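You operate a simulated robot arm through the tools that you are given. There is no shell and no other tool. Be economical: measure what you need, move in short steps, check, and stop when the job is done.

You are at the controls of a simulated robot arm. One attempt, no reset.

## Task
Wipe the dust off the plate in the rest, then grease its middle from the open tin.
Fine: use the yellow swab; wipe back on the brown mat, swab back in its pot, tin shut. A coat counts when it lies all over at full strength: go over it till it gets no stronger.

Only the result counts: the job must be done as asked and must still hold three seconds after the hand-in. Knocking over, shifting, dropping, spilling or breaking anything else fails it.

## Robot
A 6-joint arm with a two-finger parallel gripper, fixed in place. Base frame: the origin is at the foot of the arm, x ahead of it, y to its left, z up; the work surface is at about z = 0.805. Lengths are in m, angles in degrees, forces in N, time in s.
With the tool pointing down near the work surface it reaches from about 0.36 to 0.82 m from the base axis. Its first joint turns from -166.0 to 166.0 degrees. Payload 3.91 kg.
The tool frame sits at the grasp point between the pads (the TCP): z along the fingers, y along the line on which they close. The tips reach 0.03 m beyond it. Largest opening 0.11 m; finger width 0.02, thickness 0.01; the body of the gripper, 0.048 by 0.112 m, starts 0.055 m behind the TCP.
Orientation is that of the tool frame in the base frame, as a unit quaternion [w, x, y, z]. With the fingers straight down and closing along the base's y, the tool's x points along the base's -x, its y along +y and its z along -z.

## Interface
- The arm moves only by the tool apply_moves. Its argument "increments" is a list of rows, each an object (a shift or turn left out is 0, a gripper value left out holds the last) with "slide": the shift along the tool's x, y, z in units of 250 mm (1.0 is 250 mm), a list of three; "turn": the turn, a rotation vector about the tool's x, y, z in units of 60 degrees (1.0 is 60 degrees), a list of three; "hand": the finger opening in m, from 0 to 0.11. In form: [{"slide": [x, y, z], "turn": [wx, wy, wz], "hand": hand}, ...]. A call has 1 to 10 rows; each row is the pose to reach, as a shift and turn from the pose commanded when the call began, along the tool's axes at that moment. A call with a number of a shift or a turn outside -1 to 1 is refused whole. A row lasts 0.2 s, in which the tool goes at most 0.05 m and 8.6 degrees; a call with a longer step from one row to the next is refused whole, and so is a gripper value outside its range. Where a pose cannot be reached the arm comes as near as it can. A force on the tool above 90 N (or 10 N above the force at the start of the call, whichever is more), or a blocked arm, ends the call early, and 0.2 s more pass. Each finger travels about 0.045 m/s and halts on what it meets, pressing with about 25 N; the grip force reading is that of the motor and also rises with nothing between the fingers. The clock runs only during rows and for 0.2 s after the last one: add rows that repeat a pose to give the fingers time. The reply holds the time, the measured pose of the TCP, the force on the tool along the base axes, the opening and the grip force, in the units named above and with some noise, with the torque about the TCP (base axes, N m) and any sound that the robot's microphone picked up.
- Cameras (640 x 400 px; columns grow to the right, rows downward): "scene" is fixed at [0.3978, 0.6491, 1.5559]; the picture's right is [-0.99, -0.11, 0.00], its down [-0.06, 0.50, -0.87] and it looks along [0.10, -0.86, -0.50] (base axes); focal length 338 px, centre (320, 200). "wrist" rides on the gripper at [0.077, 0.007, -0.114] in the tool frame; the picture's right is [-0.09, 1.00, 0.00], its down [-0.80, -0.07, -0.59] and it looks along [-0.59, -0.05, 0.80] (tool axes); focal length 270 px, centre (320, 200). There is no depth. A picture from a camera that has moved, and an enlarged one, comes with that camera's place and axes in the base frame and with its lens.
- get_image(camera): a new picture of that camera. No time passes.
- raise_lower(by): slides the trunk up (or, below 0, down) by that many m; the arm rides with it, the base frame stays. It gives what a move gives, with no picture.
- zoom(camera, box): a new picture of the part [left, top, right, bottom] of that camera's present view, enlarged. No time passes.
- job_done(): hands the job in; it is judged then, once.

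Go step by step. Nothing tells you positions but the pictures and the camera data: compare them with the known pose of the tool, close in by small moves and look again before you grip or let go. The budget is 120 turns and 64 pictures, counting those below and the enlarged ones. Unless the task says otherwise, let go and move clear before handing in, and close with one line.

The tools are called after ">>>" by a JSON object that holds its "api" and its "payload". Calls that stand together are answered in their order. apply_moves: Moves the arm, as the interface text tells. Its arguments: {"type":"object","properties":{"increments":{"type":"array","items":{"type":"object","properties":{"slide":{"type":"array","items":{"type":"number"}},"turn":{"type":"array","items":{"type":"number"}},"hand":{"type":"number"}}}}},"required":["increments"]} The other tools are called the same way: raise_lower (by) slides the trunk up or down; get_image (camera) takes a picture; zoom (camera, box) takes an enlarged picture of a part of a camera's view; job_done () hands the job in.

At the start:

```text
t: 0.0
tool_pos: [0.3199, -0.4691, 1.1463]
tool_rot: [-0.001, 0.0, 1.0, 0.0]
ft_force: [-0.2, -0.7, 0.1]
ft_torque: [0.0, 0.0, 0.03]
gripper_width: 0.11
gripper_force: 0.0
trunk travel left (down, up): [-0.575, 0.035]
```

scene: 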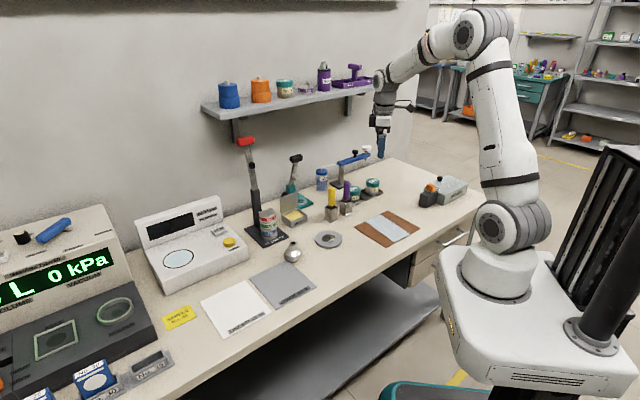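
wrist: 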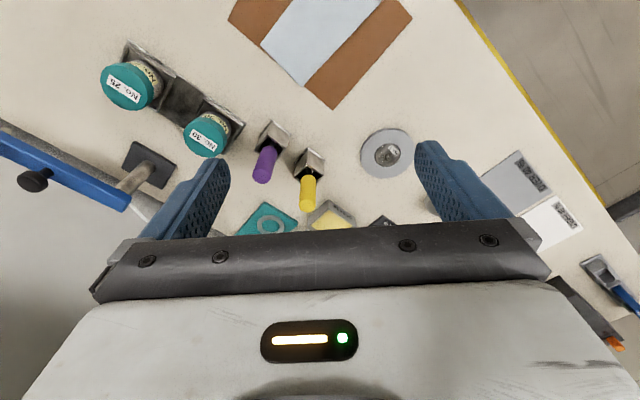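

I see a bench with pots holding yellow and purple swabs, teal-lidded tins, a brown mat with a pale cloth, and a round plate. I'll zoom in to identify the parts before moving.

>>> {"api": "zoom", "payload": {"camera": "scene", "box": [220, 130, 420, 255]}}

>>> {"api": "zoom", "payload": {"camera": "wrist", "box": [80, 0, 440, 240]}}

```text
3.20 times, centred on (320, 192) of scene
camera zoom: at [0.3978, 0.6491, 1.5559], right [-0.99, -0.11, 0.0], down [-0.06, 0.5, -0.87], along [0.1, -0.86, -0.5], focal length 1082 px, centre (320, 224)
```

zoom: 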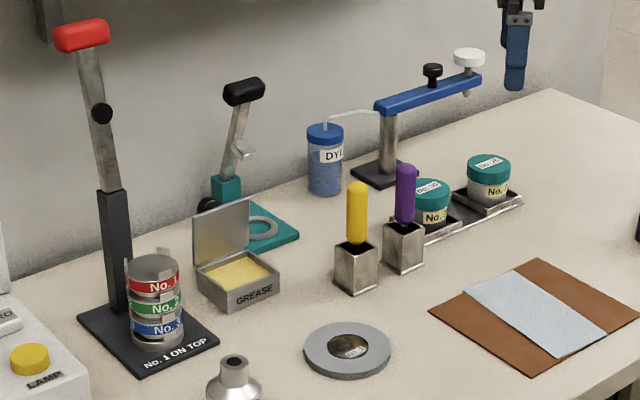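

```text
1.67 times, centred on (260, 120) of wrist
camera zoom: at [0.2426, -0.4609, 1.2595], right [0.09, 1.0, 0.0], down [0.8, -0.07, 0.59], along [0.59, -0.05, -0.8], focal length 450 px, centre (420, 333)
```

zoom: 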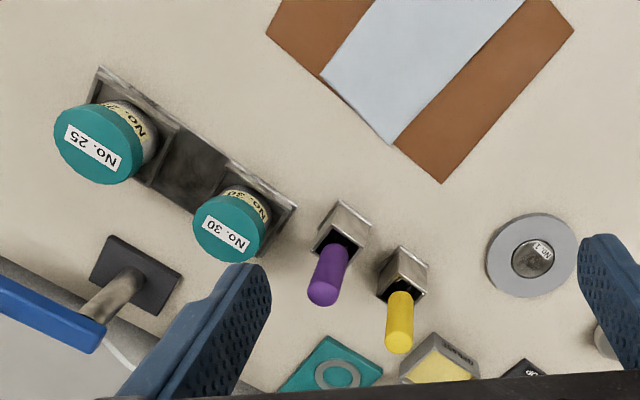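

The grease tin, the yellow swab in its pot, the plate in a grey ring (about x 0.48, y -0.35) and the cloth on the mat (about x 0.28, y -0.46) are found. I want detail on the plate, cloth and tin.

>>> {"api": "zoom", "payload": {"camera": "scene", "box": [308, 222, 348, 254]}}

>>> {"api": "zoom", "payload": {"camera": "scene", "box": [350, 200, 430, 250]}}

>>> {"api": "zoom", "payload": {"camera": "scene", "box": [270, 180, 350, 230]}}

```text
12.50 times, centred on (328, 238) of scene
camera zoom: at [0.3978, 0.6491, 1.5559], right [-0.99, -0.11, 0.0], down [-0.06, 0.5, -0.87], along [0.1, -0.86, -0.5], focal length 4227 px, centre (220, -275)
```

zoom: 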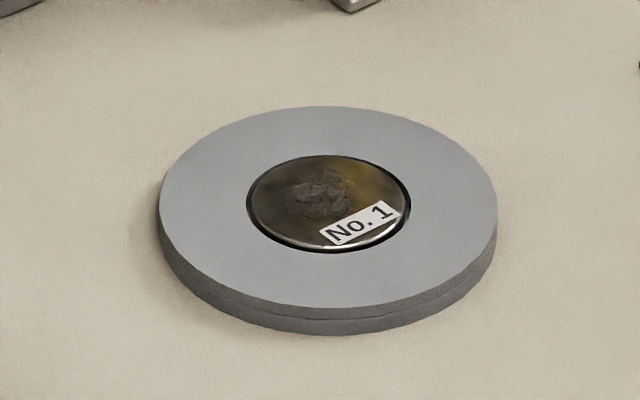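

```text
8.00 times, centred on (390, 225) of scene
camera zoom: at [0.3978, 0.6491, 1.5559], right [-0.99, -0.11, 0.0], down [-0.06, 0.5, -0.87], along [0.1, -0.86, -0.5], focal length 2706 px, centre (-240, 0)
```

zoom: 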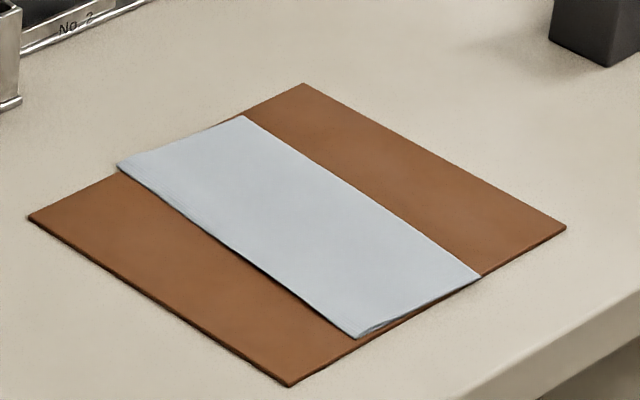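

```text
8.00 times, centred on (310, 205) of scene
camera zoom: at [0.3978, 0.6491, 1.5559], right [-0.99, -0.11, 0.0], down [-0.06, 0.5, -0.87], along [0.1, -0.86, -0.5], focal length 2706 px, centre (400, 160)
```

zoom: 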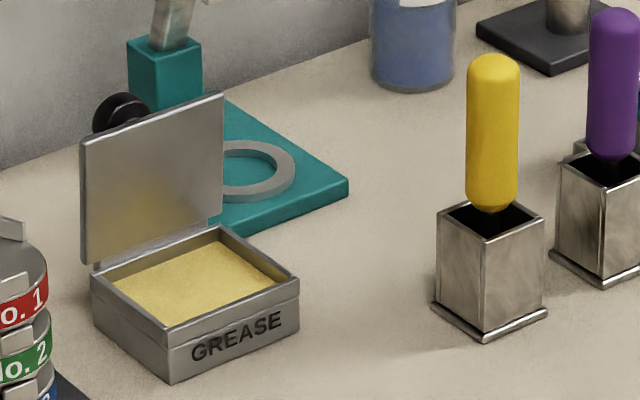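

The cloth lies diagonally, about 17 × 8 cm, centred near [0.266, -0.455]. I'll move above it, turned so the fingers straddle its short side, and look.

>>> {"api": "apply_moves", "payload": {"increments": [{"slide": [0.036, 0.01, 0.13], "turn": [0, 0, -0.14]}, {"slide": [0.072, 0.02, 0.26], "turn": [0, 0, -0.28]}, {"slide": [0.108, 0.03, 0.39], "turn": [0, 0, -0.42]}, {"slide": [0.144, 0.04, 0.52], "turn": [0, 0, -0.56]}, {"slide": [0.18, 0.05, 0.65], "turn": [0, 0, -0.7]}, {"slide": [0.216, 0.056, 0.785], "turn": [0, 0, -0.84]}, {"slide": [0.216, 0.056, 0.785], "turn": [0, 0, -0.84]}, {"slide": [0.216, 0.056, 0.785], "turn": [0, 0, -0.84]}]}}

>>> {"api": "get_image", "payload": {"camera": "wrist"}}

```text
t: 1.8
tool_pos: [0.2659, -0.4526, 0.9484]
tool_rot: [-0.001, -0.426, 0.905, 0.0]
ft_force: [-0.1, -0.2, -0.6]
ft_torque: [0.02, 0.0, 0.01]
gripper_width: 0.1099
gripper_force: 0.0
trunk travel left (down, up): [-0.575, 0.035]
```

```text
56 pictures are left
camera wrist: at [0.2114, -0.5075, 1.063], right [-0.71, 0.7, 0.0], down [0.56, 0.57, 0.59], along [0.42, 0.42, -0.8], focal length 270 px, centre (320, 200)
```

wrist: 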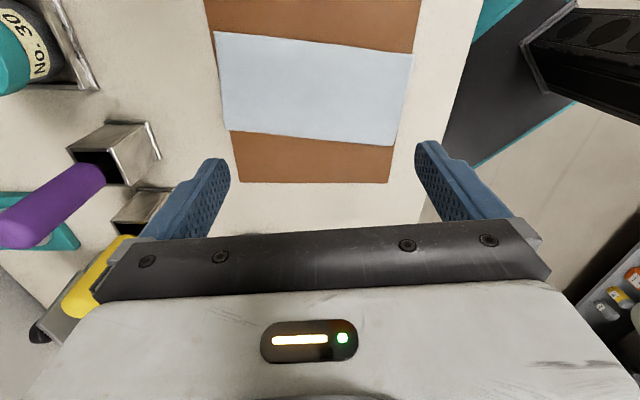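

The cloth's long side runs along my finger line, so I must turn back about 100° so that the fingers straddle its 8 cm width. The object is centred near [0.265, -0.459].

>>> {"api": "apply_moves", "payload": {"increments": [{"turn": [0, 0, 0.14]}, {"turn": [0, 0, 0.28]}, {"turn": [0, 0, 0.42]}, {"turn": [0, 0, 0.56]}, {"turn": [0, 0, 0.7]}, {"turn": [0, 0, 0.84]}, {"turn": [0, 0, 0.98]}]}}

>>> {"api": "apply_moves", "payload": {"increments": [{"turn": [0, 0, 0.14]}, {"turn": [0, 0, 0.28]}, {"turn": [0, 0, 0.42]}, {"turn": [0, 0, 0.56]}, {"turn": [0, 0, 0.68]}, {"turn": [0, 0, 0.68]}]}}

>>> {"api": "get_image", "payload": {"camera": "wrist"}}

```text
t: 3.4
tool_pos: [0.2667, -0.4541, 0.9488]
tool_rot: [0.0, 0.075, 0.997, 0.0]
ft_force: [-0.3, 0.1, -0.5]
ft_torque: [0.0, -0.02, -0.03]
gripper_width: 0.1102
gripper_force: 0.1
trunk travel left (down, up): [-0.575, 0.035]
```

```text
t: 4.8
tool_pos: [0.2662, -0.4548, 0.9483]
tool_rot: [0.0, 0.417, 0.909, 0.0]
ft_force: [0.0, 0.5, -1.3]
ft_torque: [0.03, 0.01, 0.03]
gripper_width: 0.1101
gripper_force: 0.2
trunk travel left (down, up): [-0.575, 0.035]
```

```text
55 pictures are left
camera wrist: at [0.2202, -0.3916, 1.0633], right [0.81, 0.58, 0.0], down [0.47, -0.65, 0.59], along [0.35, -0.48, -0.8], focal length 270 px, centre (320, 200)
```

wrist: 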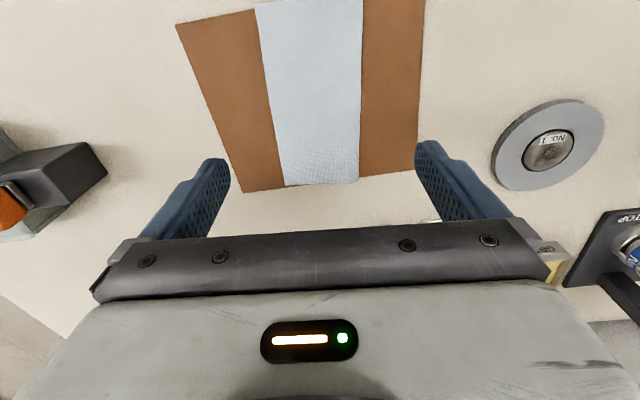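

The fingers now straddle the cloth's short side. I'll descend partway and check clearance.

>>> {"api": "apply_moves", "payload": {"increments": [{"slide": [-0.01, -0.014, 0.18]}, {"slide": [-0.01, -0.014, 0.35]}, {"slide": [-0.01, -0.014, 0.35]}]}}

>>> {"api": "get_image", "payload": {"camera": "wrist"}}

>>> {"api": "zoom", "payload": {"camera": "scene", "box": [350, 190, 430, 250]}}

```text
t: 5.6
tool_pos: [0.2649, -0.4576, 0.8596]
tool_rot: [0.0, 0.416, 0.909, 0.0]
ft_force: [0.9, 0.3, -0.5]
ft_torque: [-0.03, 0.0, 0.0]
gripper_width: 0.11
gripper_force: 0.1
trunk travel left (down, up): [-0.575, 0.035]
```

```text
54 pictures are left
camera wrist: at [0.2185, -0.3949, 0.9756], right [0.81, 0.58, 0.0], down [0.47, -0.65, 0.59], along [0.35, -0.48, -0.8], focal length 270 px, centre (320, 200)
```

wrist: 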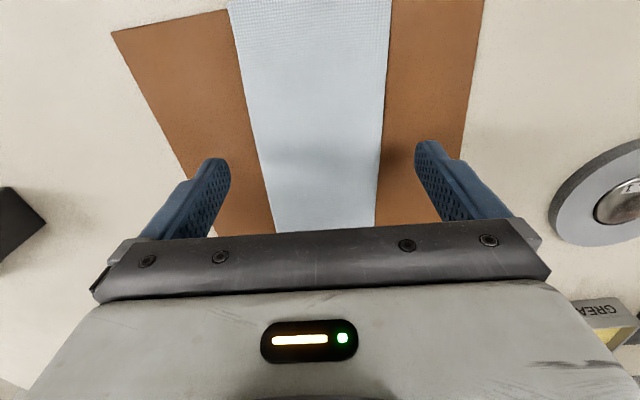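

```text
6.67 times, centred on (390, 220) of scene
camera zoom: at [0.3978, 0.6491, 1.5559], right [-0.99, -0.11, 0.0], down [-0.06, 0.5, -0.87], along [0.1, -0.86, -0.5], focal length 2255 px, centre (-147, 67)
```

zoom: 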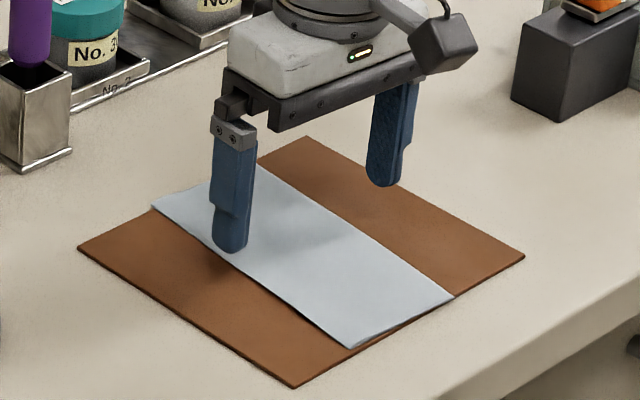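

Centred well. Descend with tips almost to the mat, in small steps.

>>> {"api": "apply_moves", "payload": {"increments": [{"slide": [0, 0, 0.04]}, {"slide": [0, 0, 0.07]}, {"slide": [0, 0, 0.082]}, {"slide": [0, 0, 0.082]}]}}

>>> {"api": "zoom", "payload": {"camera": "scene", "box": [360, 205, 420, 245]}}

```text
t: 6.6
tool_pos: [0.2657, -0.4586, 0.8408]
tool_rot: [0.0, 0.416, 0.909, 0.001]
ft_force: [-0.2, 0.0, 0.0]
ft_torque: [0.02, -0.01, 0.02]
gripper_width: 0.1101
gripper_force: 0.0
trunk travel left (down, up): [-0.575, 0.035]
```

```text
10.00 times, centred on (390, 225) of scene
camera zoom: at [0.3978, 0.6491, 1.5559], right [-0.99, -0.11, 0.0], down [-0.06, 0.5, -0.87], along [0.1, -0.86, -0.5], focal length 3382 px, centre (-380, -50)
```

zoom: 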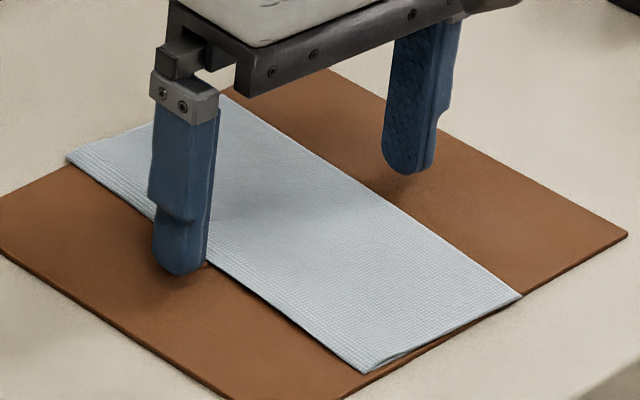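

Tips are just above the mat. I'll lower 2 mm more and close gently.

>>> {"api": "apply_moves", "payload": {"increments": [{"slide": [0, 0, 0.01]}, {"slide": [0, 0, 0.01], "hand": 0.09}, {"slide": [0, 0, 0.01], "hand": 0.08}, {"slide": [0, 0, 0.01], "hand": 0.07}, {"slide": [0, 0, 0.01], "hand": 0.07}, {"slide": [0, 0, 0.01], "hand": 0.07}]}}

>>> {"api": "zoom", "payload": {"camera": "scene", "box": [360, 205, 420, 245]}}

```text
t: 8.0
tool_pos: [0.2642, -0.4571, 0.8376]
tool_rot: [0.0, 0.416, 0.91, 0.0]
ft_force: [0.2, -0.1, -0.1]
ft_torque: [-0.01, 0.01, 0.0]
gripper_width: 0.0699
gripper_force: 0.1
trunk travel left (down, up): [-0.575, 0.035]
```

```text
10.00 times, centred on (390, 225) of scene
camera zoom: at [0.3978, 0.6491, 1.5559], right [-0.99, -0.11, 0.0], down [-0.06, 0.5, -0.87], along [0.1, -0.86, -0.5], focal length 3382 px, centre (-380, -50)
```

zoom: 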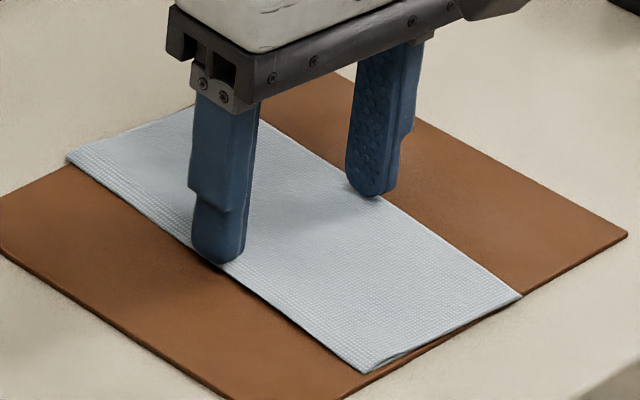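

The fingers pass over the cloth, so it is thin and soft: pinch it. I'll press down lightly and close, bunching a fold.

>>> {"api": "apply_moves", "payload": {"increments": [{"slide": [0, 0, 0.008]}, {"slide": [0, 0, 0.012]}, {"slide": [0, 0, 0.012]}]}}

```text
t: 8.8
tool_pos: [0.2642, -0.4584, 0.8348]
tool_rot: [0.0, 0.416, 0.909, 0.0]
ft_force: [0.4, 0.7, 0.2]
ft_torque: [-0.04, 0.0, 0.02]
gripper_width: 0.0699
gripper_force: 0.1
trunk travel left (down, up): [-0.575, 0.035]
```

No contact force yet; I'll close the fingers here.

>>> {"api": "apply_moves", "payload": {"increments": [{"hand": 0.05}, {"hand": 0.035}, {"hand": 0.02}, {"hand": 0.005}, {"hand": 0}, {"hand": 0}, {"hand": 0}, {"hand": 0}, {"hand": 0}, {"hand": 0}]}}

>>> {"api": "zoom", "payload": {"camera": "scene", "box": [360, 205, 420, 245]}}

```text
t: 11.0
tool_pos: [0.2653, -0.4578, 0.8352]
tool_rot: [-0.001, 0.416, 0.909, 0.0]
ft_force: [0.5, -1.0, 0.2]
ft_torque: [0.03, 0.04, 0.01]
gripper_width: 0.0015
gripper_force: 24.8
trunk travel left (down, up): [-0.575, 0.035]
```

```text
10.00 times, centred on (390, 225) of scene
camera zoom: at [0.3978, 0.6491, 1.5559], right [-0.99, -0.11, 0.0], down [-0.06, 0.5, -0.87], along [0.1, -0.86, -0.5], focal length 3382 px, centre (-380, -50)
```

zoom: 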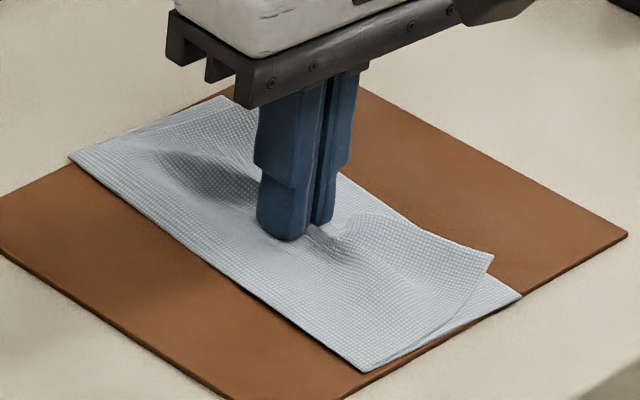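

A fold of the cloth is pinched (opening 1.5 mm). Lift gently and check.

>>> {"api": "apply_moves", "payload": {"increments": [{"slide": [0, 0, -0.04]}, {"slide": [0, 0, -0.12]}, {"slide": [0, 0, -0.24]}, {"slide": [0, 0, -0.4]}, {"slide": [0, 0, -0.48]}, {"slide": [0, 0, -0.48]}]}}

>>> {"api": "zoom", "payload": {"camera": "scene", "box": [330, 170, 450, 250]}}

```text
t: 12.4
tool_pos: [0.2646, -0.4601, 0.9555]
tool_rot: [0.0, 0.416, 0.909, 0.0]
ft_force: [0.9, 0.4, 0.3]
ft_torque: [0.01, 0.01, -0.03]
gripper_width: 0.0016
gripper_force: 24.9
trunk travel left (down, up): [-0.575, 0.035]
```

```text
5.00 times, centred on (390, 210) of scene
camera zoom: at [0.3978, 0.6491, 1.5559], right [-0.99, -0.11, 0.0], down [-0.06, 0.5, -0.87], along [0.1, -0.86, -0.5], focal length 1691 px, centre (-30, 150)
```

zoom: 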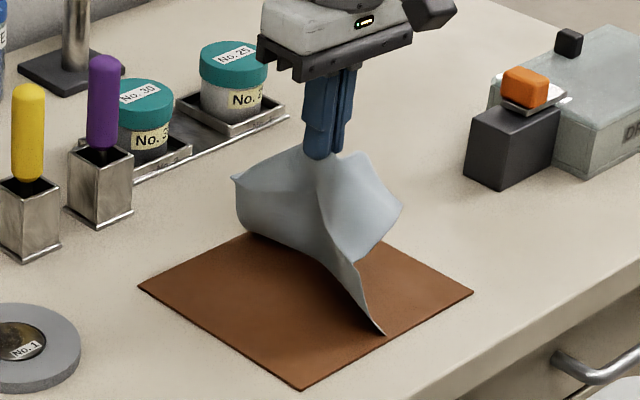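

The cloth is held and drapes freely. Raise it and carry it over to the plate at about [0.480, -0.354].

>>> {"api": "apply_moves", "payload": {"increments": [{"slide": [0, 0, -0.18]}, {"slide": [-0.04, 0.1, -0.34]}, {"slide": [-0.08, 0.26, -0.34]}, {"slide": [-0.12, 0.43, -0.34]}, {"slide": [-0.16, 0.6, -0.34]}, {"slide": [-0.2, 0.77, -0.34]}, {"slide": [-0.246, 0.928, -0.34]}, {"slide": [-0.246, 0.928, -0.34]}, {"slide": [-0.246, 0.928, -0.34]}]}}

>>> {"api": "zoom", "payload": {"camera": "scene", "box": [250, 130, 410, 250]}}

>>> {"api": "get_image", "payload": {"camera": "wrist"}}

```text
t: 14.4
tool_pos: [0.4841, -0.353, 1.0384]
tool_rot: [0.0, 0.417, 0.909, 0.0]
ft_force: [0.2, 0.6, 0.3]
ft_torque: [-0.02, 0.0, -0.05]
gripper_width: 0.0018
gripper_force: 24.7
trunk travel left (down, up): [-0.575, 0.035]
```

```text
3.33 times, centred on (330, 190) of scene
camera zoom: at [0.3978, 0.6491, 1.5559], right [-0.99, -0.11, 0.0], down [-0.06, 0.5, -0.87], along [0.1, -0.86, -0.5], focal length 1127 px, centre (287, 233)
```

zoom: 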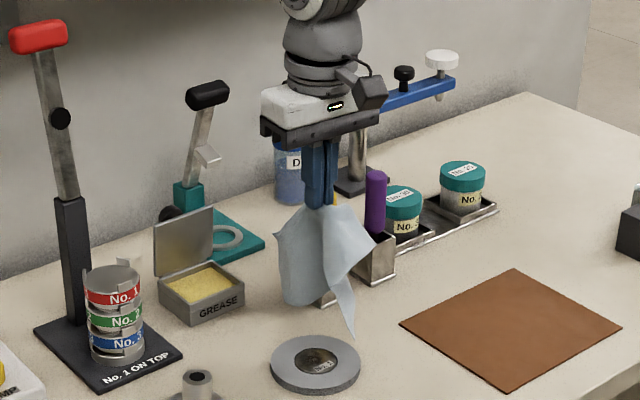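

```text
47 pictures are left
camera wrist: at [0.4369, -0.289, 1.1523], right [0.81, 0.58, 0.0], down [0.47, -0.65, 0.59], along [0.35, -0.48, -0.8], focal length 270 px, centre (320, 200)
```

wrist: 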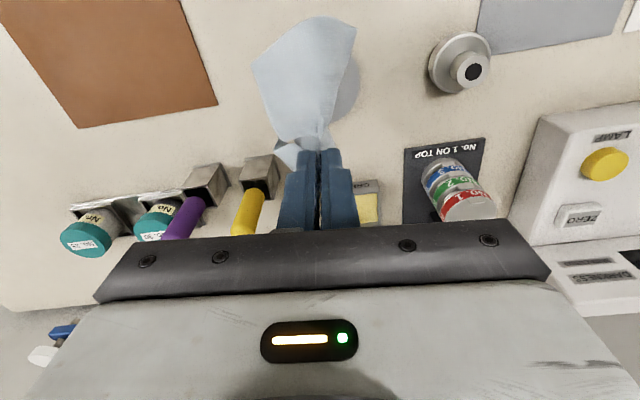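

Cloth is above the plate. Lower toward it until just above.

>>> {"api": "apply_moves", "payload": {"increments": [{"slide": [0.006, -0.013, 0.15]}, {"slide": [0.006, -0.013, 0.3]}, {"slide": [0.006, -0.013, 0.45]}, {"slide": [0.006, -0.013, 0.6]}, {"slide": [0.006, -0.013, 0.68]}, {"slide": [0.006, -0.013, 0.71]}, {"slide": [0.006, -0.013, 0.71]}]}}

>>> {"api": "zoom", "payload": {"camera": "scene", "box": [280, 180, 380, 260]}}

```text
t: 16.0
tool_pos: [0.4795, -0.3537, 0.8617]
tool_rot: [0.0, 0.416, 0.909, 0.0]
ft_force: [-0.7, -0.2, 0.1]
ft_torque: [0.01, 0.0, -0.06]
gripper_width: 0.0017
gripper_force: 24.7
trunk travel left (down, up): [-0.575, 0.035]
```

```text
5.00 times, centred on (330, 220) of scene
camera zoom: at [0.3978, 0.6491, 1.5559], right [-0.99, -0.11, 0.0], down [-0.06, 0.5, -0.87], along [0.1, -0.86, -0.5], focal length 1691 px, centre (270, 100)
```

zoom: 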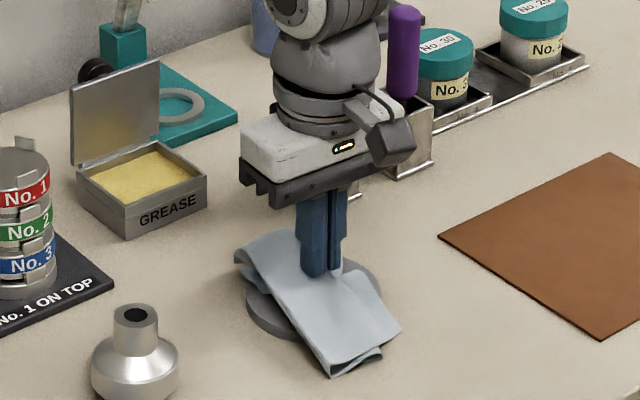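

The cloth drapes over the rest. Now inch down until contact shows.

>>> {"api": "apply_moves", "payload": {"increments": [{"slide": [0, 0, 0.01]}, {"slide": [0, 0, 0.02]}, {"slide": [0, 0, 0.03]}, {"slide": [0, 0, 0.04]}, {"slide": [0, 0, 0.04]}]}}

```text
t: 17.2
tool_pos: [0.477, -0.353, 0.8515]
tool_rot: [0.0, 0.416, 0.909, 0.001]
ft_force: [0.1, -0.6, 0.6]
ft_torque: [0.0, -0.06, 0.0]
gripper_width: 0.0018
gripper_force: 24.8
trunk travel left (down, up): [-0.575, 0.035]
```

>>> {"api": "apply_moves", "payload": {"increments": [{"slide": [0, 0, 0.008]}, {"slide": [0, 0, 0.016]}, {"slide": [0, 0, 0.024]}, {"slide": [0, 0, 0.024]}]}}

```text
t: 18.2
tool_pos: [0.4772, -0.3544, 0.8462]
tool_rot: [0.0, 0.416, 0.909, 0.0]
ft_force: [-0.5, 0.4, 0.2]
ft_torque: [0.02, -0.02, -0.03]
gripper_width: 0.0018
gripper_force: 24.9
trunk travel left (down, up): [-0.575, 0.035]
```

No contact yet (tip ≈ 0.816). Continue in small steps.

>>> {"api": "apply_moves", "payload": {"increments": [{"slide": [0, 0, 0.004]}, {"slide": [0, 0, 0.008]}, {"slide": [0, 0, 0.012]}, {"slide": [0, 0, 0.012]}]}}

>>> {"api": "zoom", "payload": {"camera": "scene", "box": [305, 210, 365, 258]}}

```text
t: 19.2
tool_pos: [0.4778, -0.3528, 0.8442]
tool_rot: [-0.001, 0.416, 0.909, 0.0]
ft_force: [-0.4, 0.4, 3.4]
ft_torque: [-0.04, 0.01, -0.02]
gripper_width: 0.002
gripper_force: 25.1
trunk travel left (down, up): [-0.575, 0.035]
```

```text
8.33 times, centred on (335, 234) of scene
camera zoom: at [0.3978, 0.6491, 1.5559], right [-0.99, -0.11, 0.0], down [-0.06, 0.5, -0.87], along [0.1, -0.86, -0.5], focal length 2818 px, centre (195, -83)
```

zoom: 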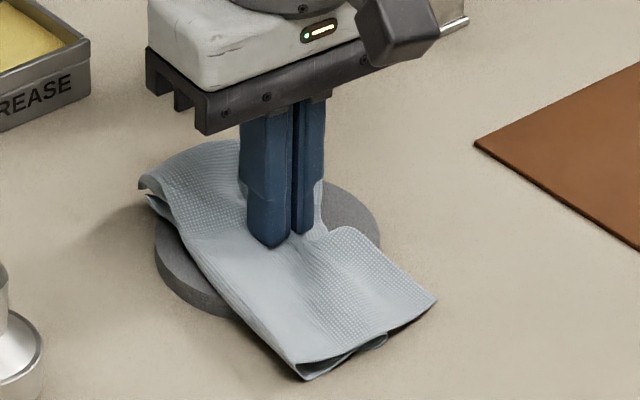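

Contact at about 3 N with tip height 0.814, roughly level with the ring. I'll make light, short strokes and watch side forces.

>>> {"api": "apply_moves", "payload": {"increments": [{"slide": [0, 0.03, 0]}, {"slide": [0.03, 0.03, 0]}, {"slide": [0.03, -0.03, 0]}, {"slide": [0, -0.03, 0]}, {"slide": [-0.03, -0.03, 0]}, {"slide": [-0.03, 0, 0]}, {"slide": [-0.03, 0.03, 0]}, {"slide": [0, 0.05, 0]}, {"slide": [0, 0, 0]}]}}

```text
t: 21.2
tool_pos: [0.4779, -0.3521, 0.8438]
tool_rot: [0.0, 0.416, 0.909, 0.0]
ft_force: [0.2, -0.3, 1.3]
ft_torque: [-0.02, 0.04, 0.02]
gripper_width: 0.0017
gripper_force: 25.5
trunk travel left (down, up): [-0.575, 0.035]
```

Smooth. Now a wider set of strokes with slightly more pressure.

>>> {"api": "apply_moves", "payload": {"increments": [{"slide": [-0.01, 0.04, 0.005]}, {"slide": [-0.01, 0.075, 0.005]}, {"slide": [0.03, 0.06, 0.005]}, {"slide": [0.03, -0.06, 0.005]}, {"slide": [0.06, -0.04, 0.005]}, {"slide": [0.06, 0.04, 0.005]}, {"slide": [0.01, 0.05, 0.005]}, {"slide": [0.01, -0.075, 0.005]}, {"slide": [-0.02, -0.075, 0.005]}, {"slide": [-0.02, 0.0, 0.005]}]}}

>>> {"api": "apply_moves", "payload": {"increments": [{"slide": [0, 0.07, 0]}, {"slide": [-0.025, 0.06, 0]}, {"slide": [-0.025, -0.07, 0]}, {"slide": [-0.05, -0.05, 0]}, {"slide": [-0.05, 0.05, 0]}, {"slide": [-0.065, 0.03, 0]}, {"slide": [-0.065, -0.03, 0]}, {"slide": [0, -0.075, 0]}, {"slide": [0, 0.075, 0]}, {"slide": [0, 0, 0]}]}}

```text
t: 23.4
tool_pos: [0.4805, -0.3596, 0.8442]
tool_rot: [0.0, 0.417, 0.909, 0.001]
ft_force: [-0.4, -0.7, 4.1]
ft_torque: [-0.03, -0.01, -0.03]
gripper_width: 0.0019
gripper_force: 24.9
trunk travel left (down, up): [-0.575, 0.035]
```

```text
t: 25.6
tool_pos: [0.4797, -0.3556, 0.8423]
tool_rot: [0.0, 0.415, 0.91, 0.0]
ft_force: [-2.0, -0.5, 13.1]
ft_torque: [0.03, 0.1, -0.02]
gripper_width: 0.0016
gripper_force: 25.2
trunk travel left (down, up): [-0.575, 0.035]
```

Strokes done; lift and inspect the plate.

>>> {"api": "apply_moves", "payload": {"increments": [{"slide": [0, 0, -0.15]}, {"slide": [0, 0, -0.3]}, {"slide": [0, 0, -0.45]}, {"slide": [0, 0, -0.6]}, {"slide": [0, 0, -0.76]}, {"slide": [0, 0, -0.76]}, {"slide": [0, 0, -0.76]}]}}

>>> {"api": "zoom", "payload": {"camera": "scene", "box": [308, 222, 348, 254]}}

```text
t: 27.2
tool_pos: [0.4791, -0.3558, 1.0331]
tool_rot: [-0.001, 0.416, 0.909, 0.0]
ft_force: [-0.4, -0.8, -0.4]
ft_torque: [0.01, -0.02, 0.01]
gripper_width: 0.0016
gripper_force: 24.9
trunk travel left (down, up): [-0.575, 0.035]
```

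```text
12.50 times, centred on (328, 238) of scene
camera zoom: at [0.3978, 0.6491, 1.5559], right [-0.99, -0.11, 0.0], down [-0.06, 0.5, -0.87], along [0.1, -0.86, -0.5], focal length 4227 px, centre (220, -275)
```

zoom: 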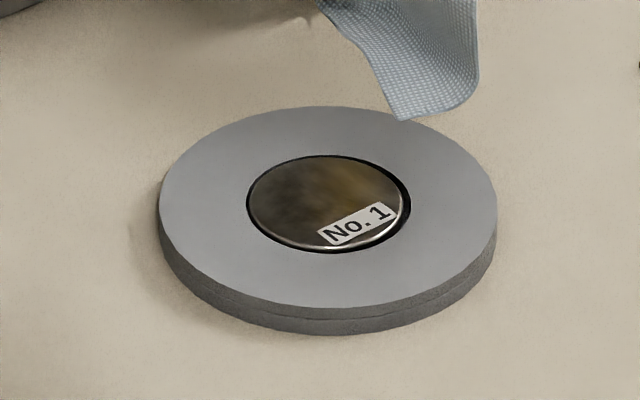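

Dust patch is gone and the rest hasn't moved. I'll carry the cloth back over the mat and check the plate from the wrist camera on the way.

>>> {"api": "apply_moves", "payload": {"increments": [{"slide": [0.05, -0.17, 0]}, {"slide": [0.1, -0.35, 0]}, {"slide": [0.15, -0.53, 0]}, {"slide": [0.2, -0.71, 0]}, {"slide": [0.262, -0.89, 0]}, {"slide": [0.262, -0.904, 0]}, {"slide": [0.262, -0.904, 0]}]}}

>>> {"api": "zoom", "payload": {"camera": "wrist", "box": [420, 80, 580, 180]}}

>>> {"api": "zoom", "payload": {"camera": "scene", "box": [330, 140, 450, 250]}}

```text
t: 28.8
tool_pos: [0.264, -0.4558, 1.0318]
tool_rot: [0.0, 0.417, 0.909, 0.0]
ft_force: [0.9, -0.6, -0.1]
ft_torque: [0.02, 0.0, -0.01]
gripper_width: 0.0017
gripper_force: 24.6
trunk travel left (down, up): [-0.575, 0.035]
```

```text
4.00 times, centred on (500, 130) of wrist
camera zoom: at [0.2195, -0.3937, 1.1461], right [0.81, 0.58, 0.0], down [0.47, -0.65, 0.59], along [0.35, -0.48, -0.8], focal length 1081 px, centre (-400, 480)
```

zoom: 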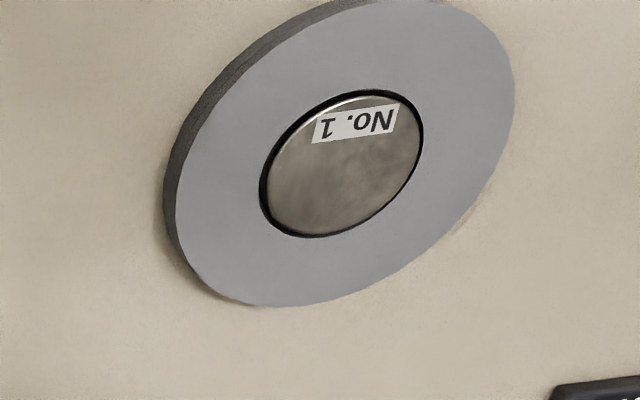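

```text
3.64 times, centred on (390, 195) of scene
camera zoom: at [0.3978, 0.6491, 1.5559], right [-0.99, -0.11, 0.0], down [-0.06, 0.5, -0.87], along [0.1, -0.86, -0.5], focal length 1230 px, centre (66, 218)
```

zoom: 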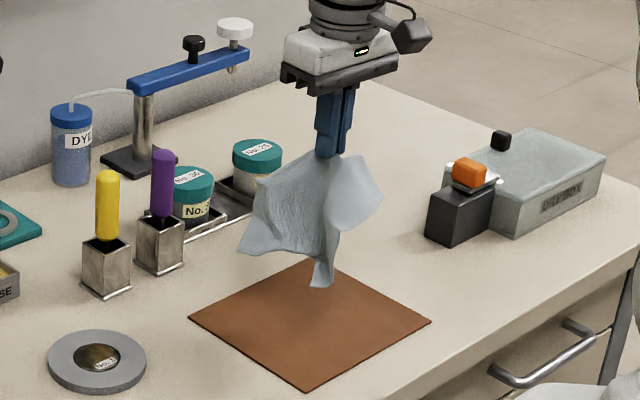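

The plate looks clean, but I'll check for residue at higher zoom before setting down the cloth.

>>> {"api": "zoom", "payload": {"camera": "wrist", "box": [480, 98, 532, 144]}}

```text
8.70 times, centred on (506, 121) of wrist
camera zoom: at [0.2195, -0.3937, 1.1461], right [0.81, 0.58, 0.0], down [0.47, -0.65, 0.59], along [0.35, -0.48, -0.8], focal length 2350 px, centre (-1297, 887)
```

zoom: 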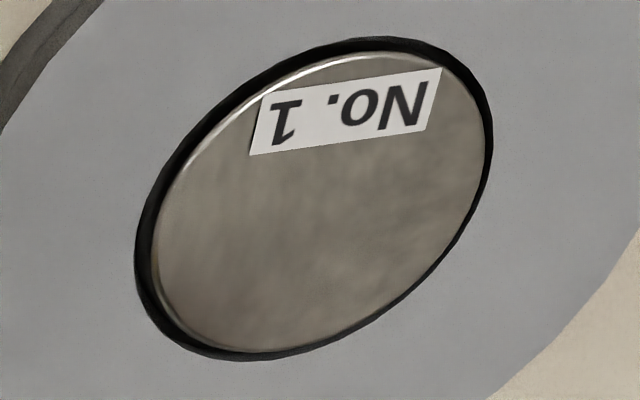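

Clean. Lower the cloth onto the mat's centre and release.

>>> {"api": "apply_moves", "payload": {"increments": [{"slide": [0, 0, 0.15]}, {"slide": [0, 0, 0.3]}, {"slide": [0, 0, 0.45]}, {"slide": [0, 0, 0.6]}, {"slide": [0, 0, 0.7]}, {"slide": [0, 0, 0.76]}, {"slide": [0, 0, 0.76]}, {"slide": [0, 0, 0.76]}]}}

>>> {"api": "apply_moves", "payload": {"increments": [{"hand": 0.01}, {"hand": 0.02}, {"hand": 0.03}, {"hand": 0.03}, {"hand": 0.03}, {"slide": [0, 0, -0.1]}, {"slide": [0, 0, -0.25]}, {"slide": [0, 0, -0.43]}, {"slide": [0, 0, -0.6]}, {"slide": [0, 0, -0.6]}]}}

>>> {"api": "zoom", "payload": {"camera": "scene", "box": [330, 140, 450, 250]}}

```text
t: 30.6
tool_pos: [0.2656, -0.4559, 0.8418]
tool_rot: [-0.001, 0.416, 0.909, 0.0]
ft_force: [0.0, -0.8, 0.3]
ft_torque: [0.0, 0.01, -0.01]
gripper_width: 0.0017
gripper_force: 25.2
trunk travel left (down, up): [-0.575, 0.035]
```

```text
t: 32.8
tool_pos: [0.2676, -0.457, 0.9909]
tool_rot: [0.0, 0.417, 0.909, 0.0]
ft_force: [0.1, -0.3, 0.0]
ft_torque: [-0.01, 0.01, 0.03]
gripper_width: 0.03
gripper_force: 0.1
trunk travel left (down, up): [-0.575, 0.035]
```

```text
3.64 times, centred on (390, 195) of scene
camera zoom: at [0.3978, 0.6491, 1.5559], right [-0.99, -0.11, 0.0], down [-0.06, 0.5, -0.87], along [0.1, -0.86, -0.5], focal length 1230 px, centre (66, 218)
```

zoom: 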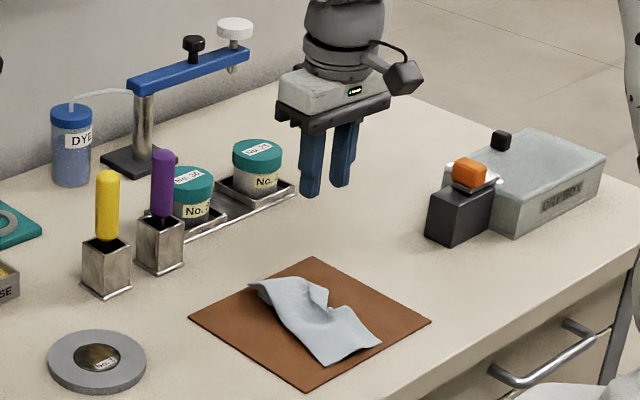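

The cloth is back on the mat. Next the yellow swab: its pot is near [0.485, -0.50], handle from z 0.865 to 0.947. Move above it with a moderate opening.

>>> {"api": "apply_moves", "payload": {"increments": [{"slide": [-0.1, 0.08, -0.16], "hand": 0.05}, {"slide": [-0.24, 0.18, -0.16], "hand": 0.06}, {"slide": [-0.38, 0.29, -0.16]}, {"slide": [-0.52, 0.4, -0.16]}, {"slide": [-0.62, 0.48, -0.16]}, {"slide": [-0.701, 0.546, -0.16]}, {"slide": [-0.701, 0.546, -0.16]}, {"slide": [-0.701, 0.546, -0.16]}]}}

>>> {"api": "get_image", "payload": {"camera": "wrist"}}

>>> {"api": "zoom", "payload": {"camera": "scene", "box": [270, 120, 390, 220]}}

```text
refused: row 1 steps farther than a row can; nothing moved
```

```text
39 pictures are left
camera wrist: at [0.221, -0.3949, 1.1056], right [0.81, 0.58, 0.0], down [0.47, -0.65, 0.59], along [0.35, -0.48, -0.8], focal length 270 px, centre (320, 200)
```

wrist: 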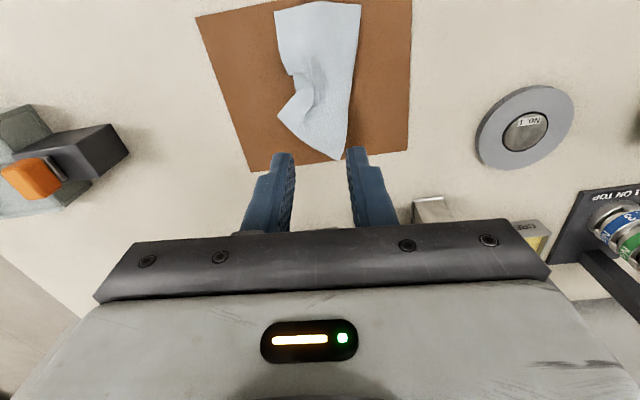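

```text
4.00 times, centred on (330, 170) of scene
camera zoom: at [0.3978, 0.6491, 1.5559], right [-0.99, -0.11, 0.0], down [-0.06, 0.5, -0.87], along [0.1, -0.86, -0.5], focal length 1353 px, centre (280, 320)
```

zoom: 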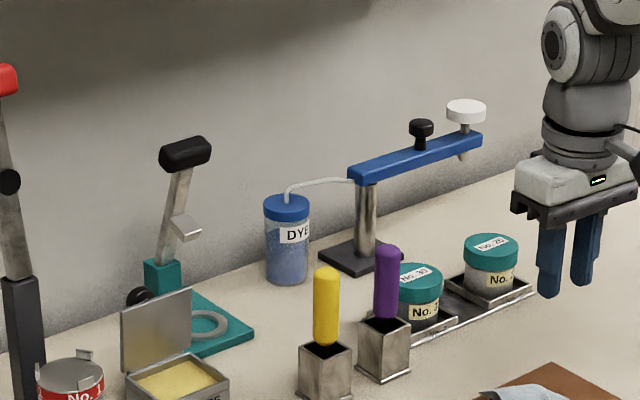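

The first step was too long; I'll raise first, then traverse in smaller steps.

>>> {"api": "apply_moves", "payload": {"increments": [{"slide": [0, 0, -0.18], "hand": 0.05}, {"slide": [-0.13, 0.1, -0.18], "hand": 0.06}, {"slide": [-0.26, 0.2, -0.18]}, {"slide": [-0.39, 0.3, -0.18]}, {"slide": [-0.52, 0.4, -0.18]}, {"slide": [-0.63, 0.49, -0.18]}, {"slide": [-0.701, 0.546, -0.18]}, {"slide": [-0.701, 0.546, -0.18]}, {"slide": [-0.701, 0.546, -0.18]}]}}

>>> {"api": "get_image", "payload": {"camera": "wrist"}}

>>> {"api": "zoom", "payload": {"camera": "scene", "box": [270, 130, 370, 215]}}

```text
t: 34.8
tool_pos: [0.4841, -0.5025, 1.0374]
tool_rot: [0.0, 0.416, 0.909, 0.0]
ft_force: [0.0, 0.5, -0.6]
ft_torque: [0.01, -0.03, 0.0]
gripper_width: 0.0601
gripper_force: 0.0
trunk travel left (down, up): [-0.575, 0.035]
```

```text
37 pictures are left
camera wrist: at [0.4384, -0.4398, 1.151], right [0.81, 0.58, 0.0], down [0.47, -0.65, 0.59], along [0.35, -0.48, -0.8], focal length 270 px, centre (320, 200)
```

wrist: 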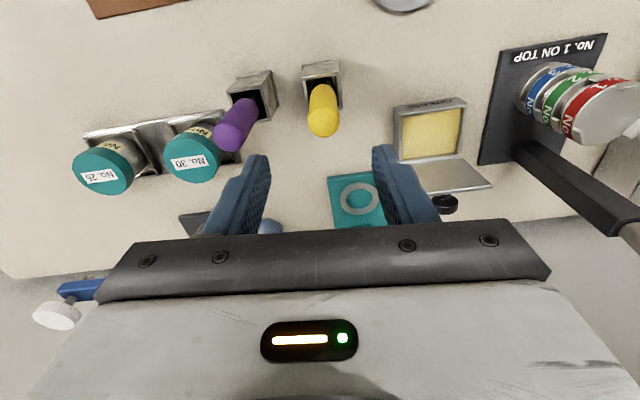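

```text
4.71 times, centred on (320, 172) of scene
camera zoom: at [0.3978, 0.6491, 1.5559], right [-0.99, -0.11, 0.0], down [-0.06, 0.5, -0.87], along [0.1, -0.86, -0.5], focal length 1592 px, centre (320, 329)
```

zoom: 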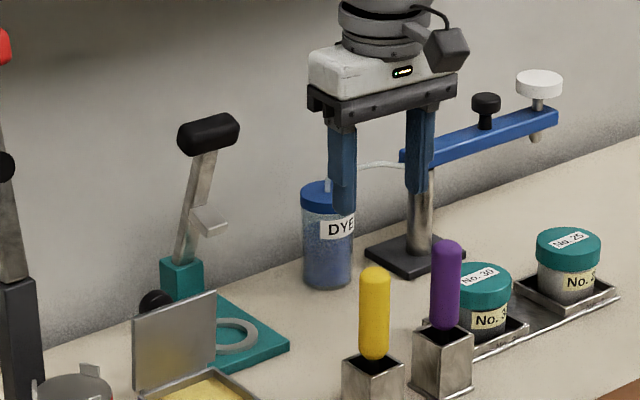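

The handle lies between the fingers with both cameras agreeing at about [0.486, -0.502]. Descend partway and check.

>>> {"api": "apply_moves", "payload": {"increments": [{"slide": [0, 0.01, 0.12]}, {"slide": [0, 0.01, 0.24]}, {"slide": [0, 0.01, 0.34]}, {"slide": [0, 0.01, 0.34]}]}}

>>> {"api": "get_image", "payload": {"camera": "wrist"}}

>>> {"api": "zoom", "payload": {"camera": "scene", "box": [300, 155, 360, 215]}}

```text
t: 35.8
tool_pos: [0.4866, -0.4977, 0.9521]
tool_rot: [-0.001, 0.417, 0.909, 0.0]
ft_force: [0.7, 0.8, -0.5]
ft_torque: [0.0, 0.01, 0.0]
gripper_width: 0.06
gripper_force: 0.1
trunk travel left (down, up): [-0.575, 0.035]
```

```text
35 pictures are left
camera wrist: at [0.4406, -0.4344, 1.0664], right [0.81, 0.58, 0.0], down [0.47, -0.65, 0.59], along [0.35, -0.48, -0.8], focal length 270 px, centre (320, 200)
```

wrist: 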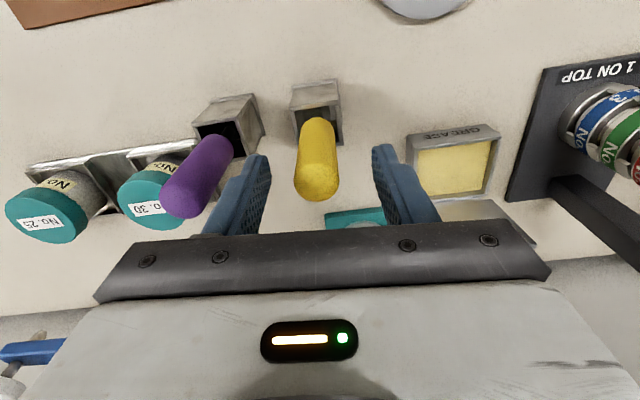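

```text
6.67 times, centred on (330, 185) of scene
camera zoom: at [0.3978, 0.6491, 1.5559], right [-0.99, -0.11, 0.0], down [-0.06, 0.5, -0.87], along [0.1, -0.86, -0.5], focal length 2255 px, centre (253, 300)
```

zoom: 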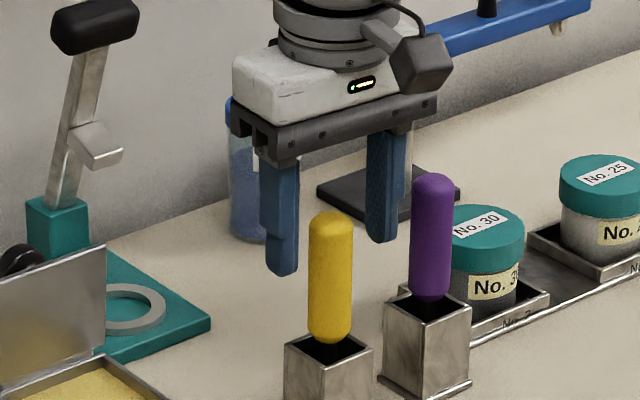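

Handle is centred between the fingers. Descend to grip height z ≈ 0.915 and close.

>>> {"api": "apply_moves", "payload": {"increments": [{"slide": [0, -0.004, 0.08]}, {"slide": [0, -0.004, 0.14]}, {"slide": [0, -0.004, 0.14]}, {"slide": [0, -0.004, 0.14], "hand": 0.045}, {"slide": [0, -0.004, 0.14], "hand": 0.035}, {"slide": [0, -0.004, 0.14], "hand": 0.02}, {"slide": [0, -0.004, 0.14], "hand": 0.015}, {"slide": [0, -0.004, 0.14], "hand": 0.015}, {"slide": [0, -0.004, 0.14], "hand": 0.015}]}}

>>> {"api": "zoom", "payload": {"camera": "scene", "box": [300, 155, 360, 215]}}

```text
t: 37.8
tool_pos: [0.486, -0.4974, 0.9184]
tool_rot: [0.0, 0.416, 0.909, 0.0]
ft_force: [0.6, 0.1, -0.1]
ft_torque: [0.01, 0.0, -0.02]
gripper_width: 0.0247
gripper_force: 25.1
trunk travel left (down, up): [-0.575, 0.035]
```

```text
6.67 times, centred on (330, 185) of scene
camera zoom: at [0.3978, 0.6491, 1.5559], right [-0.99, -0.11, 0.0], down [-0.06, 0.5, -0.87], along [0.1, -0.86, -0.5], focal length 2255 px, centre (253, 300)
```

zoom: 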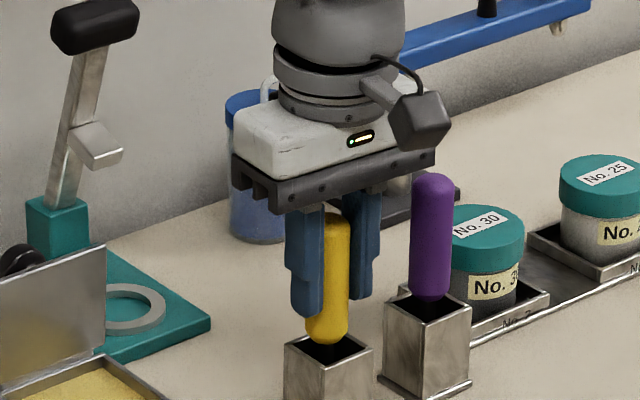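

Gripped (24.7 mm). Lift straight up, then look at the swab's tip.

>>> {"api": "apply_moves", "payload": {"increments": [{"slide": [0, 0, -0.08]}, {"slide": [0, 0, -0.2]}, {"slide": [0, 0, -0.35]}, {"slide": [0, 0, -0.5]}, {"slide": [0, 0, -0.5]}, {"slide": [0, 0, -0.5]}]}}

>>> {"api": "zoom", "payload": {"camera": "scene", "box": [270, 130, 370, 215]}}

>>> {"api": "get_image", "payload": {"camera": "wrist"}}

```text
t: 39.2
tool_pos: [0.4863, -0.4956, 1.0394]
tool_rot: [0.0, 0.416, 0.909, 0.0]
ft_force: [0.2, -0.2, -0.3]
ft_torque: [0.03, 0.0, 0.01]
gripper_width: 0.0252
gripper_force: 24.6
trunk travel left (down, up): [-0.575, 0.035]
```

```text
4.71 times, centred on (320, 172) of scene
camera zoom: at [0.3978, 0.6491, 1.5559], right [-0.99, -0.11, 0.0], down [-0.06, 0.5, -0.87], along [0.1, -0.86, -0.5], focal length 1592 px, centre (320, 329)
```

zoom: 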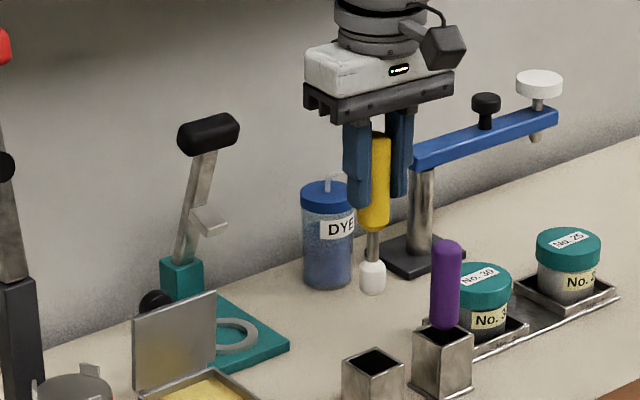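

```text
31 pictures are left
camera wrist: at [0.4408, -0.4335, 1.1549], right [0.81, 0.58, 0.0], down [0.47, -0.65, 0.59], along [0.35, -0.48, -0.8], focal length 270 px, centre (320, 200)
```

wrist: 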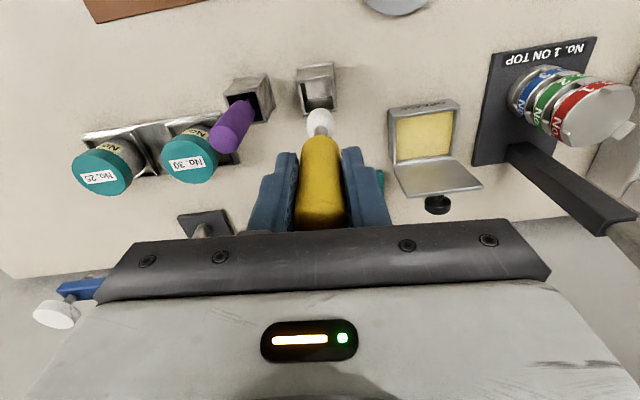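

The swab has a white head about 0.113 m below the TCP; grease centre at about [0.626, -0.463]. Move over the tin.

>>> {"api": "apply_moves", "payload": {"increments": [{"slide": [-0.066, 0.128, 0]}, {"slide": [-0.132, 0.256, 0]}, {"slide": [-0.198, 0.385, 0]}, {"slide": [-0.263, 0.513, 0]}, {"slide": [-0.263, 0.513, 0]}, {"slide": [-0.263, 0.513, 0.12]}, {"slide": [-0.263, 0.513, 0.2]}, {"slide": [-0.263, 0.513, 0.2]}]}}

>>> {"api": "zoom", "payload": {"camera": "scene", "box": [260, 160, 330, 225]}}

>>> {"api": "get_image", "payload": {"camera": "wrist"}}

```text
t: 41.0
tool_pos: [0.6248, -0.4624, 0.9932]
tool_rot: [0.0, 0.416, 0.909, 0.0]
ft_force: [0.0, 0.2, -0.4]
ft_torque: [0.0, 0.0, -0.02]
gripper_width: 0.0248
gripper_force: 24.6
trunk travel left (down, up): [-0.575, 0.035]
```

```text
6.15 times, centred on (295, 192) of scene
camera zoom: at [0.3978, 0.6491, 1.5559], right [-0.99, -0.11, 0.0], down [-0.06, 0.5, -0.87], along [0.1, -0.86, -0.5], focal length 2081 px, centre (474, 246)
```

zoom: 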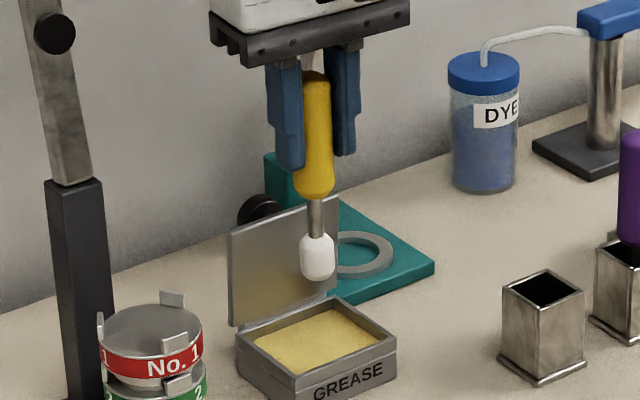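

```text
29 pictures are left
camera wrist: at [0.5798, -0.401, 1.107], right [0.81, 0.58, 0.0], down [0.47, -0.65, 0.59], along [0.35, -0.48, -0.8], focal length 270 px, centre (320, 200)
```

wrist: 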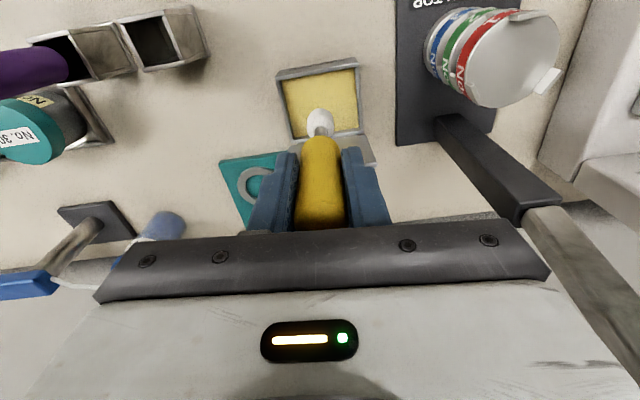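

Aligned with the grease. Lower into it in small steps and watch the force.

>>> {"api": "apply_moves", "payload": {"increments": [{"slide": [0, 0, 0.1]}, {"slide": [0, 0, 0.16]}, {"slide": [0, 0, 0.18]}, {"slide": [0, 0, 0.19]}, {"slide": [0, 0, 0.19]}]}}

>>> {"api": "zoom", "payload": {"camera": "scene", "box": [270, 180, 320, 225]}}

```text
t: 42.2
tool_pos: [0.6251, -0.4638, 0.9455]
tool_rot: [0.0, 0.416, 0.909, 0.0]
ft_force: [-0.4, -1.4, -0.8]
ft_torque: [-0.01, 0.04, 0.0]
gripper_width: 0.0249
gripper_force: 25.0
trunk travel left (down, up): [-0.575, 0.035]
```

```text
8.89 times, centred on (295, 202) of scene
camera zoom: at [0.3978, 0.6491, 1.5559], right [-0.99, -0.11, 0.0], down [-0.06, 0.5, -0.87], along [0.1, -0.86, -0.5], focal length 3006 px, centre (542, 178)
```

zoom: 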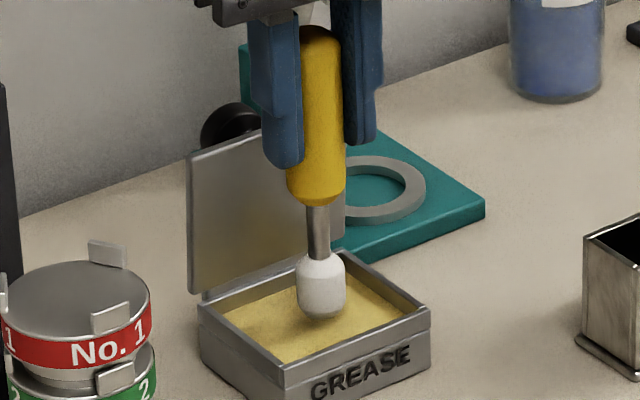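

Head is just at the surface. Lower a few more millimetres.

>>> {"api": "apply_moves", "payload": {"increments": [{"slide": [0, 0, 0.008]}, {"slide": [0, 0, 0.016]}, {"slide": [0, 0, 0.016]}]}}

>>> {"api": "zoom", "payload": {"camera": "scene", "box": [270, 180, 320, 225]}}

```text
t: 43.0
tool_pos: [0.6264, -0.463, 0.942]
tool_rot: [0.0, 0.416, 0.909, 0.001]
ft_force: [0.0, 0.3, -0.7]
ft_torque: [0.01, -0.02, 0.01]
gripper_width: 0.0248
gripper_force: 25.0
trunk travel left (down, up): [-0.575, 0.035]
```

```text
8.89 times, centred on (295, 202) of scene
camera zoom: at [0.3978, 0.6491, 1.5559], right [-0.99, -0.11, 0.0], down [-0.06, 0.5, -0.87], along [0.1, -0.86, -0.5], focal length 3006 px, centre (542, 178)
```

zoom: 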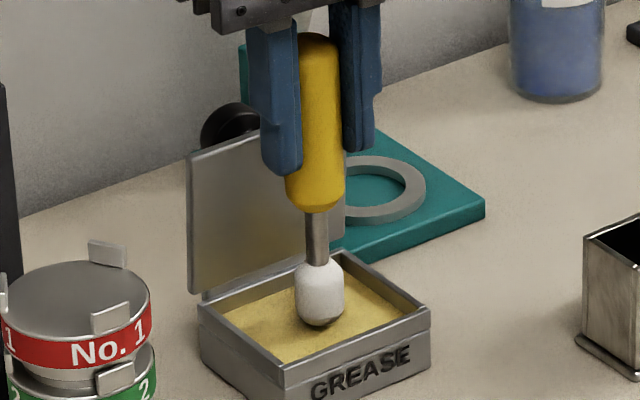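

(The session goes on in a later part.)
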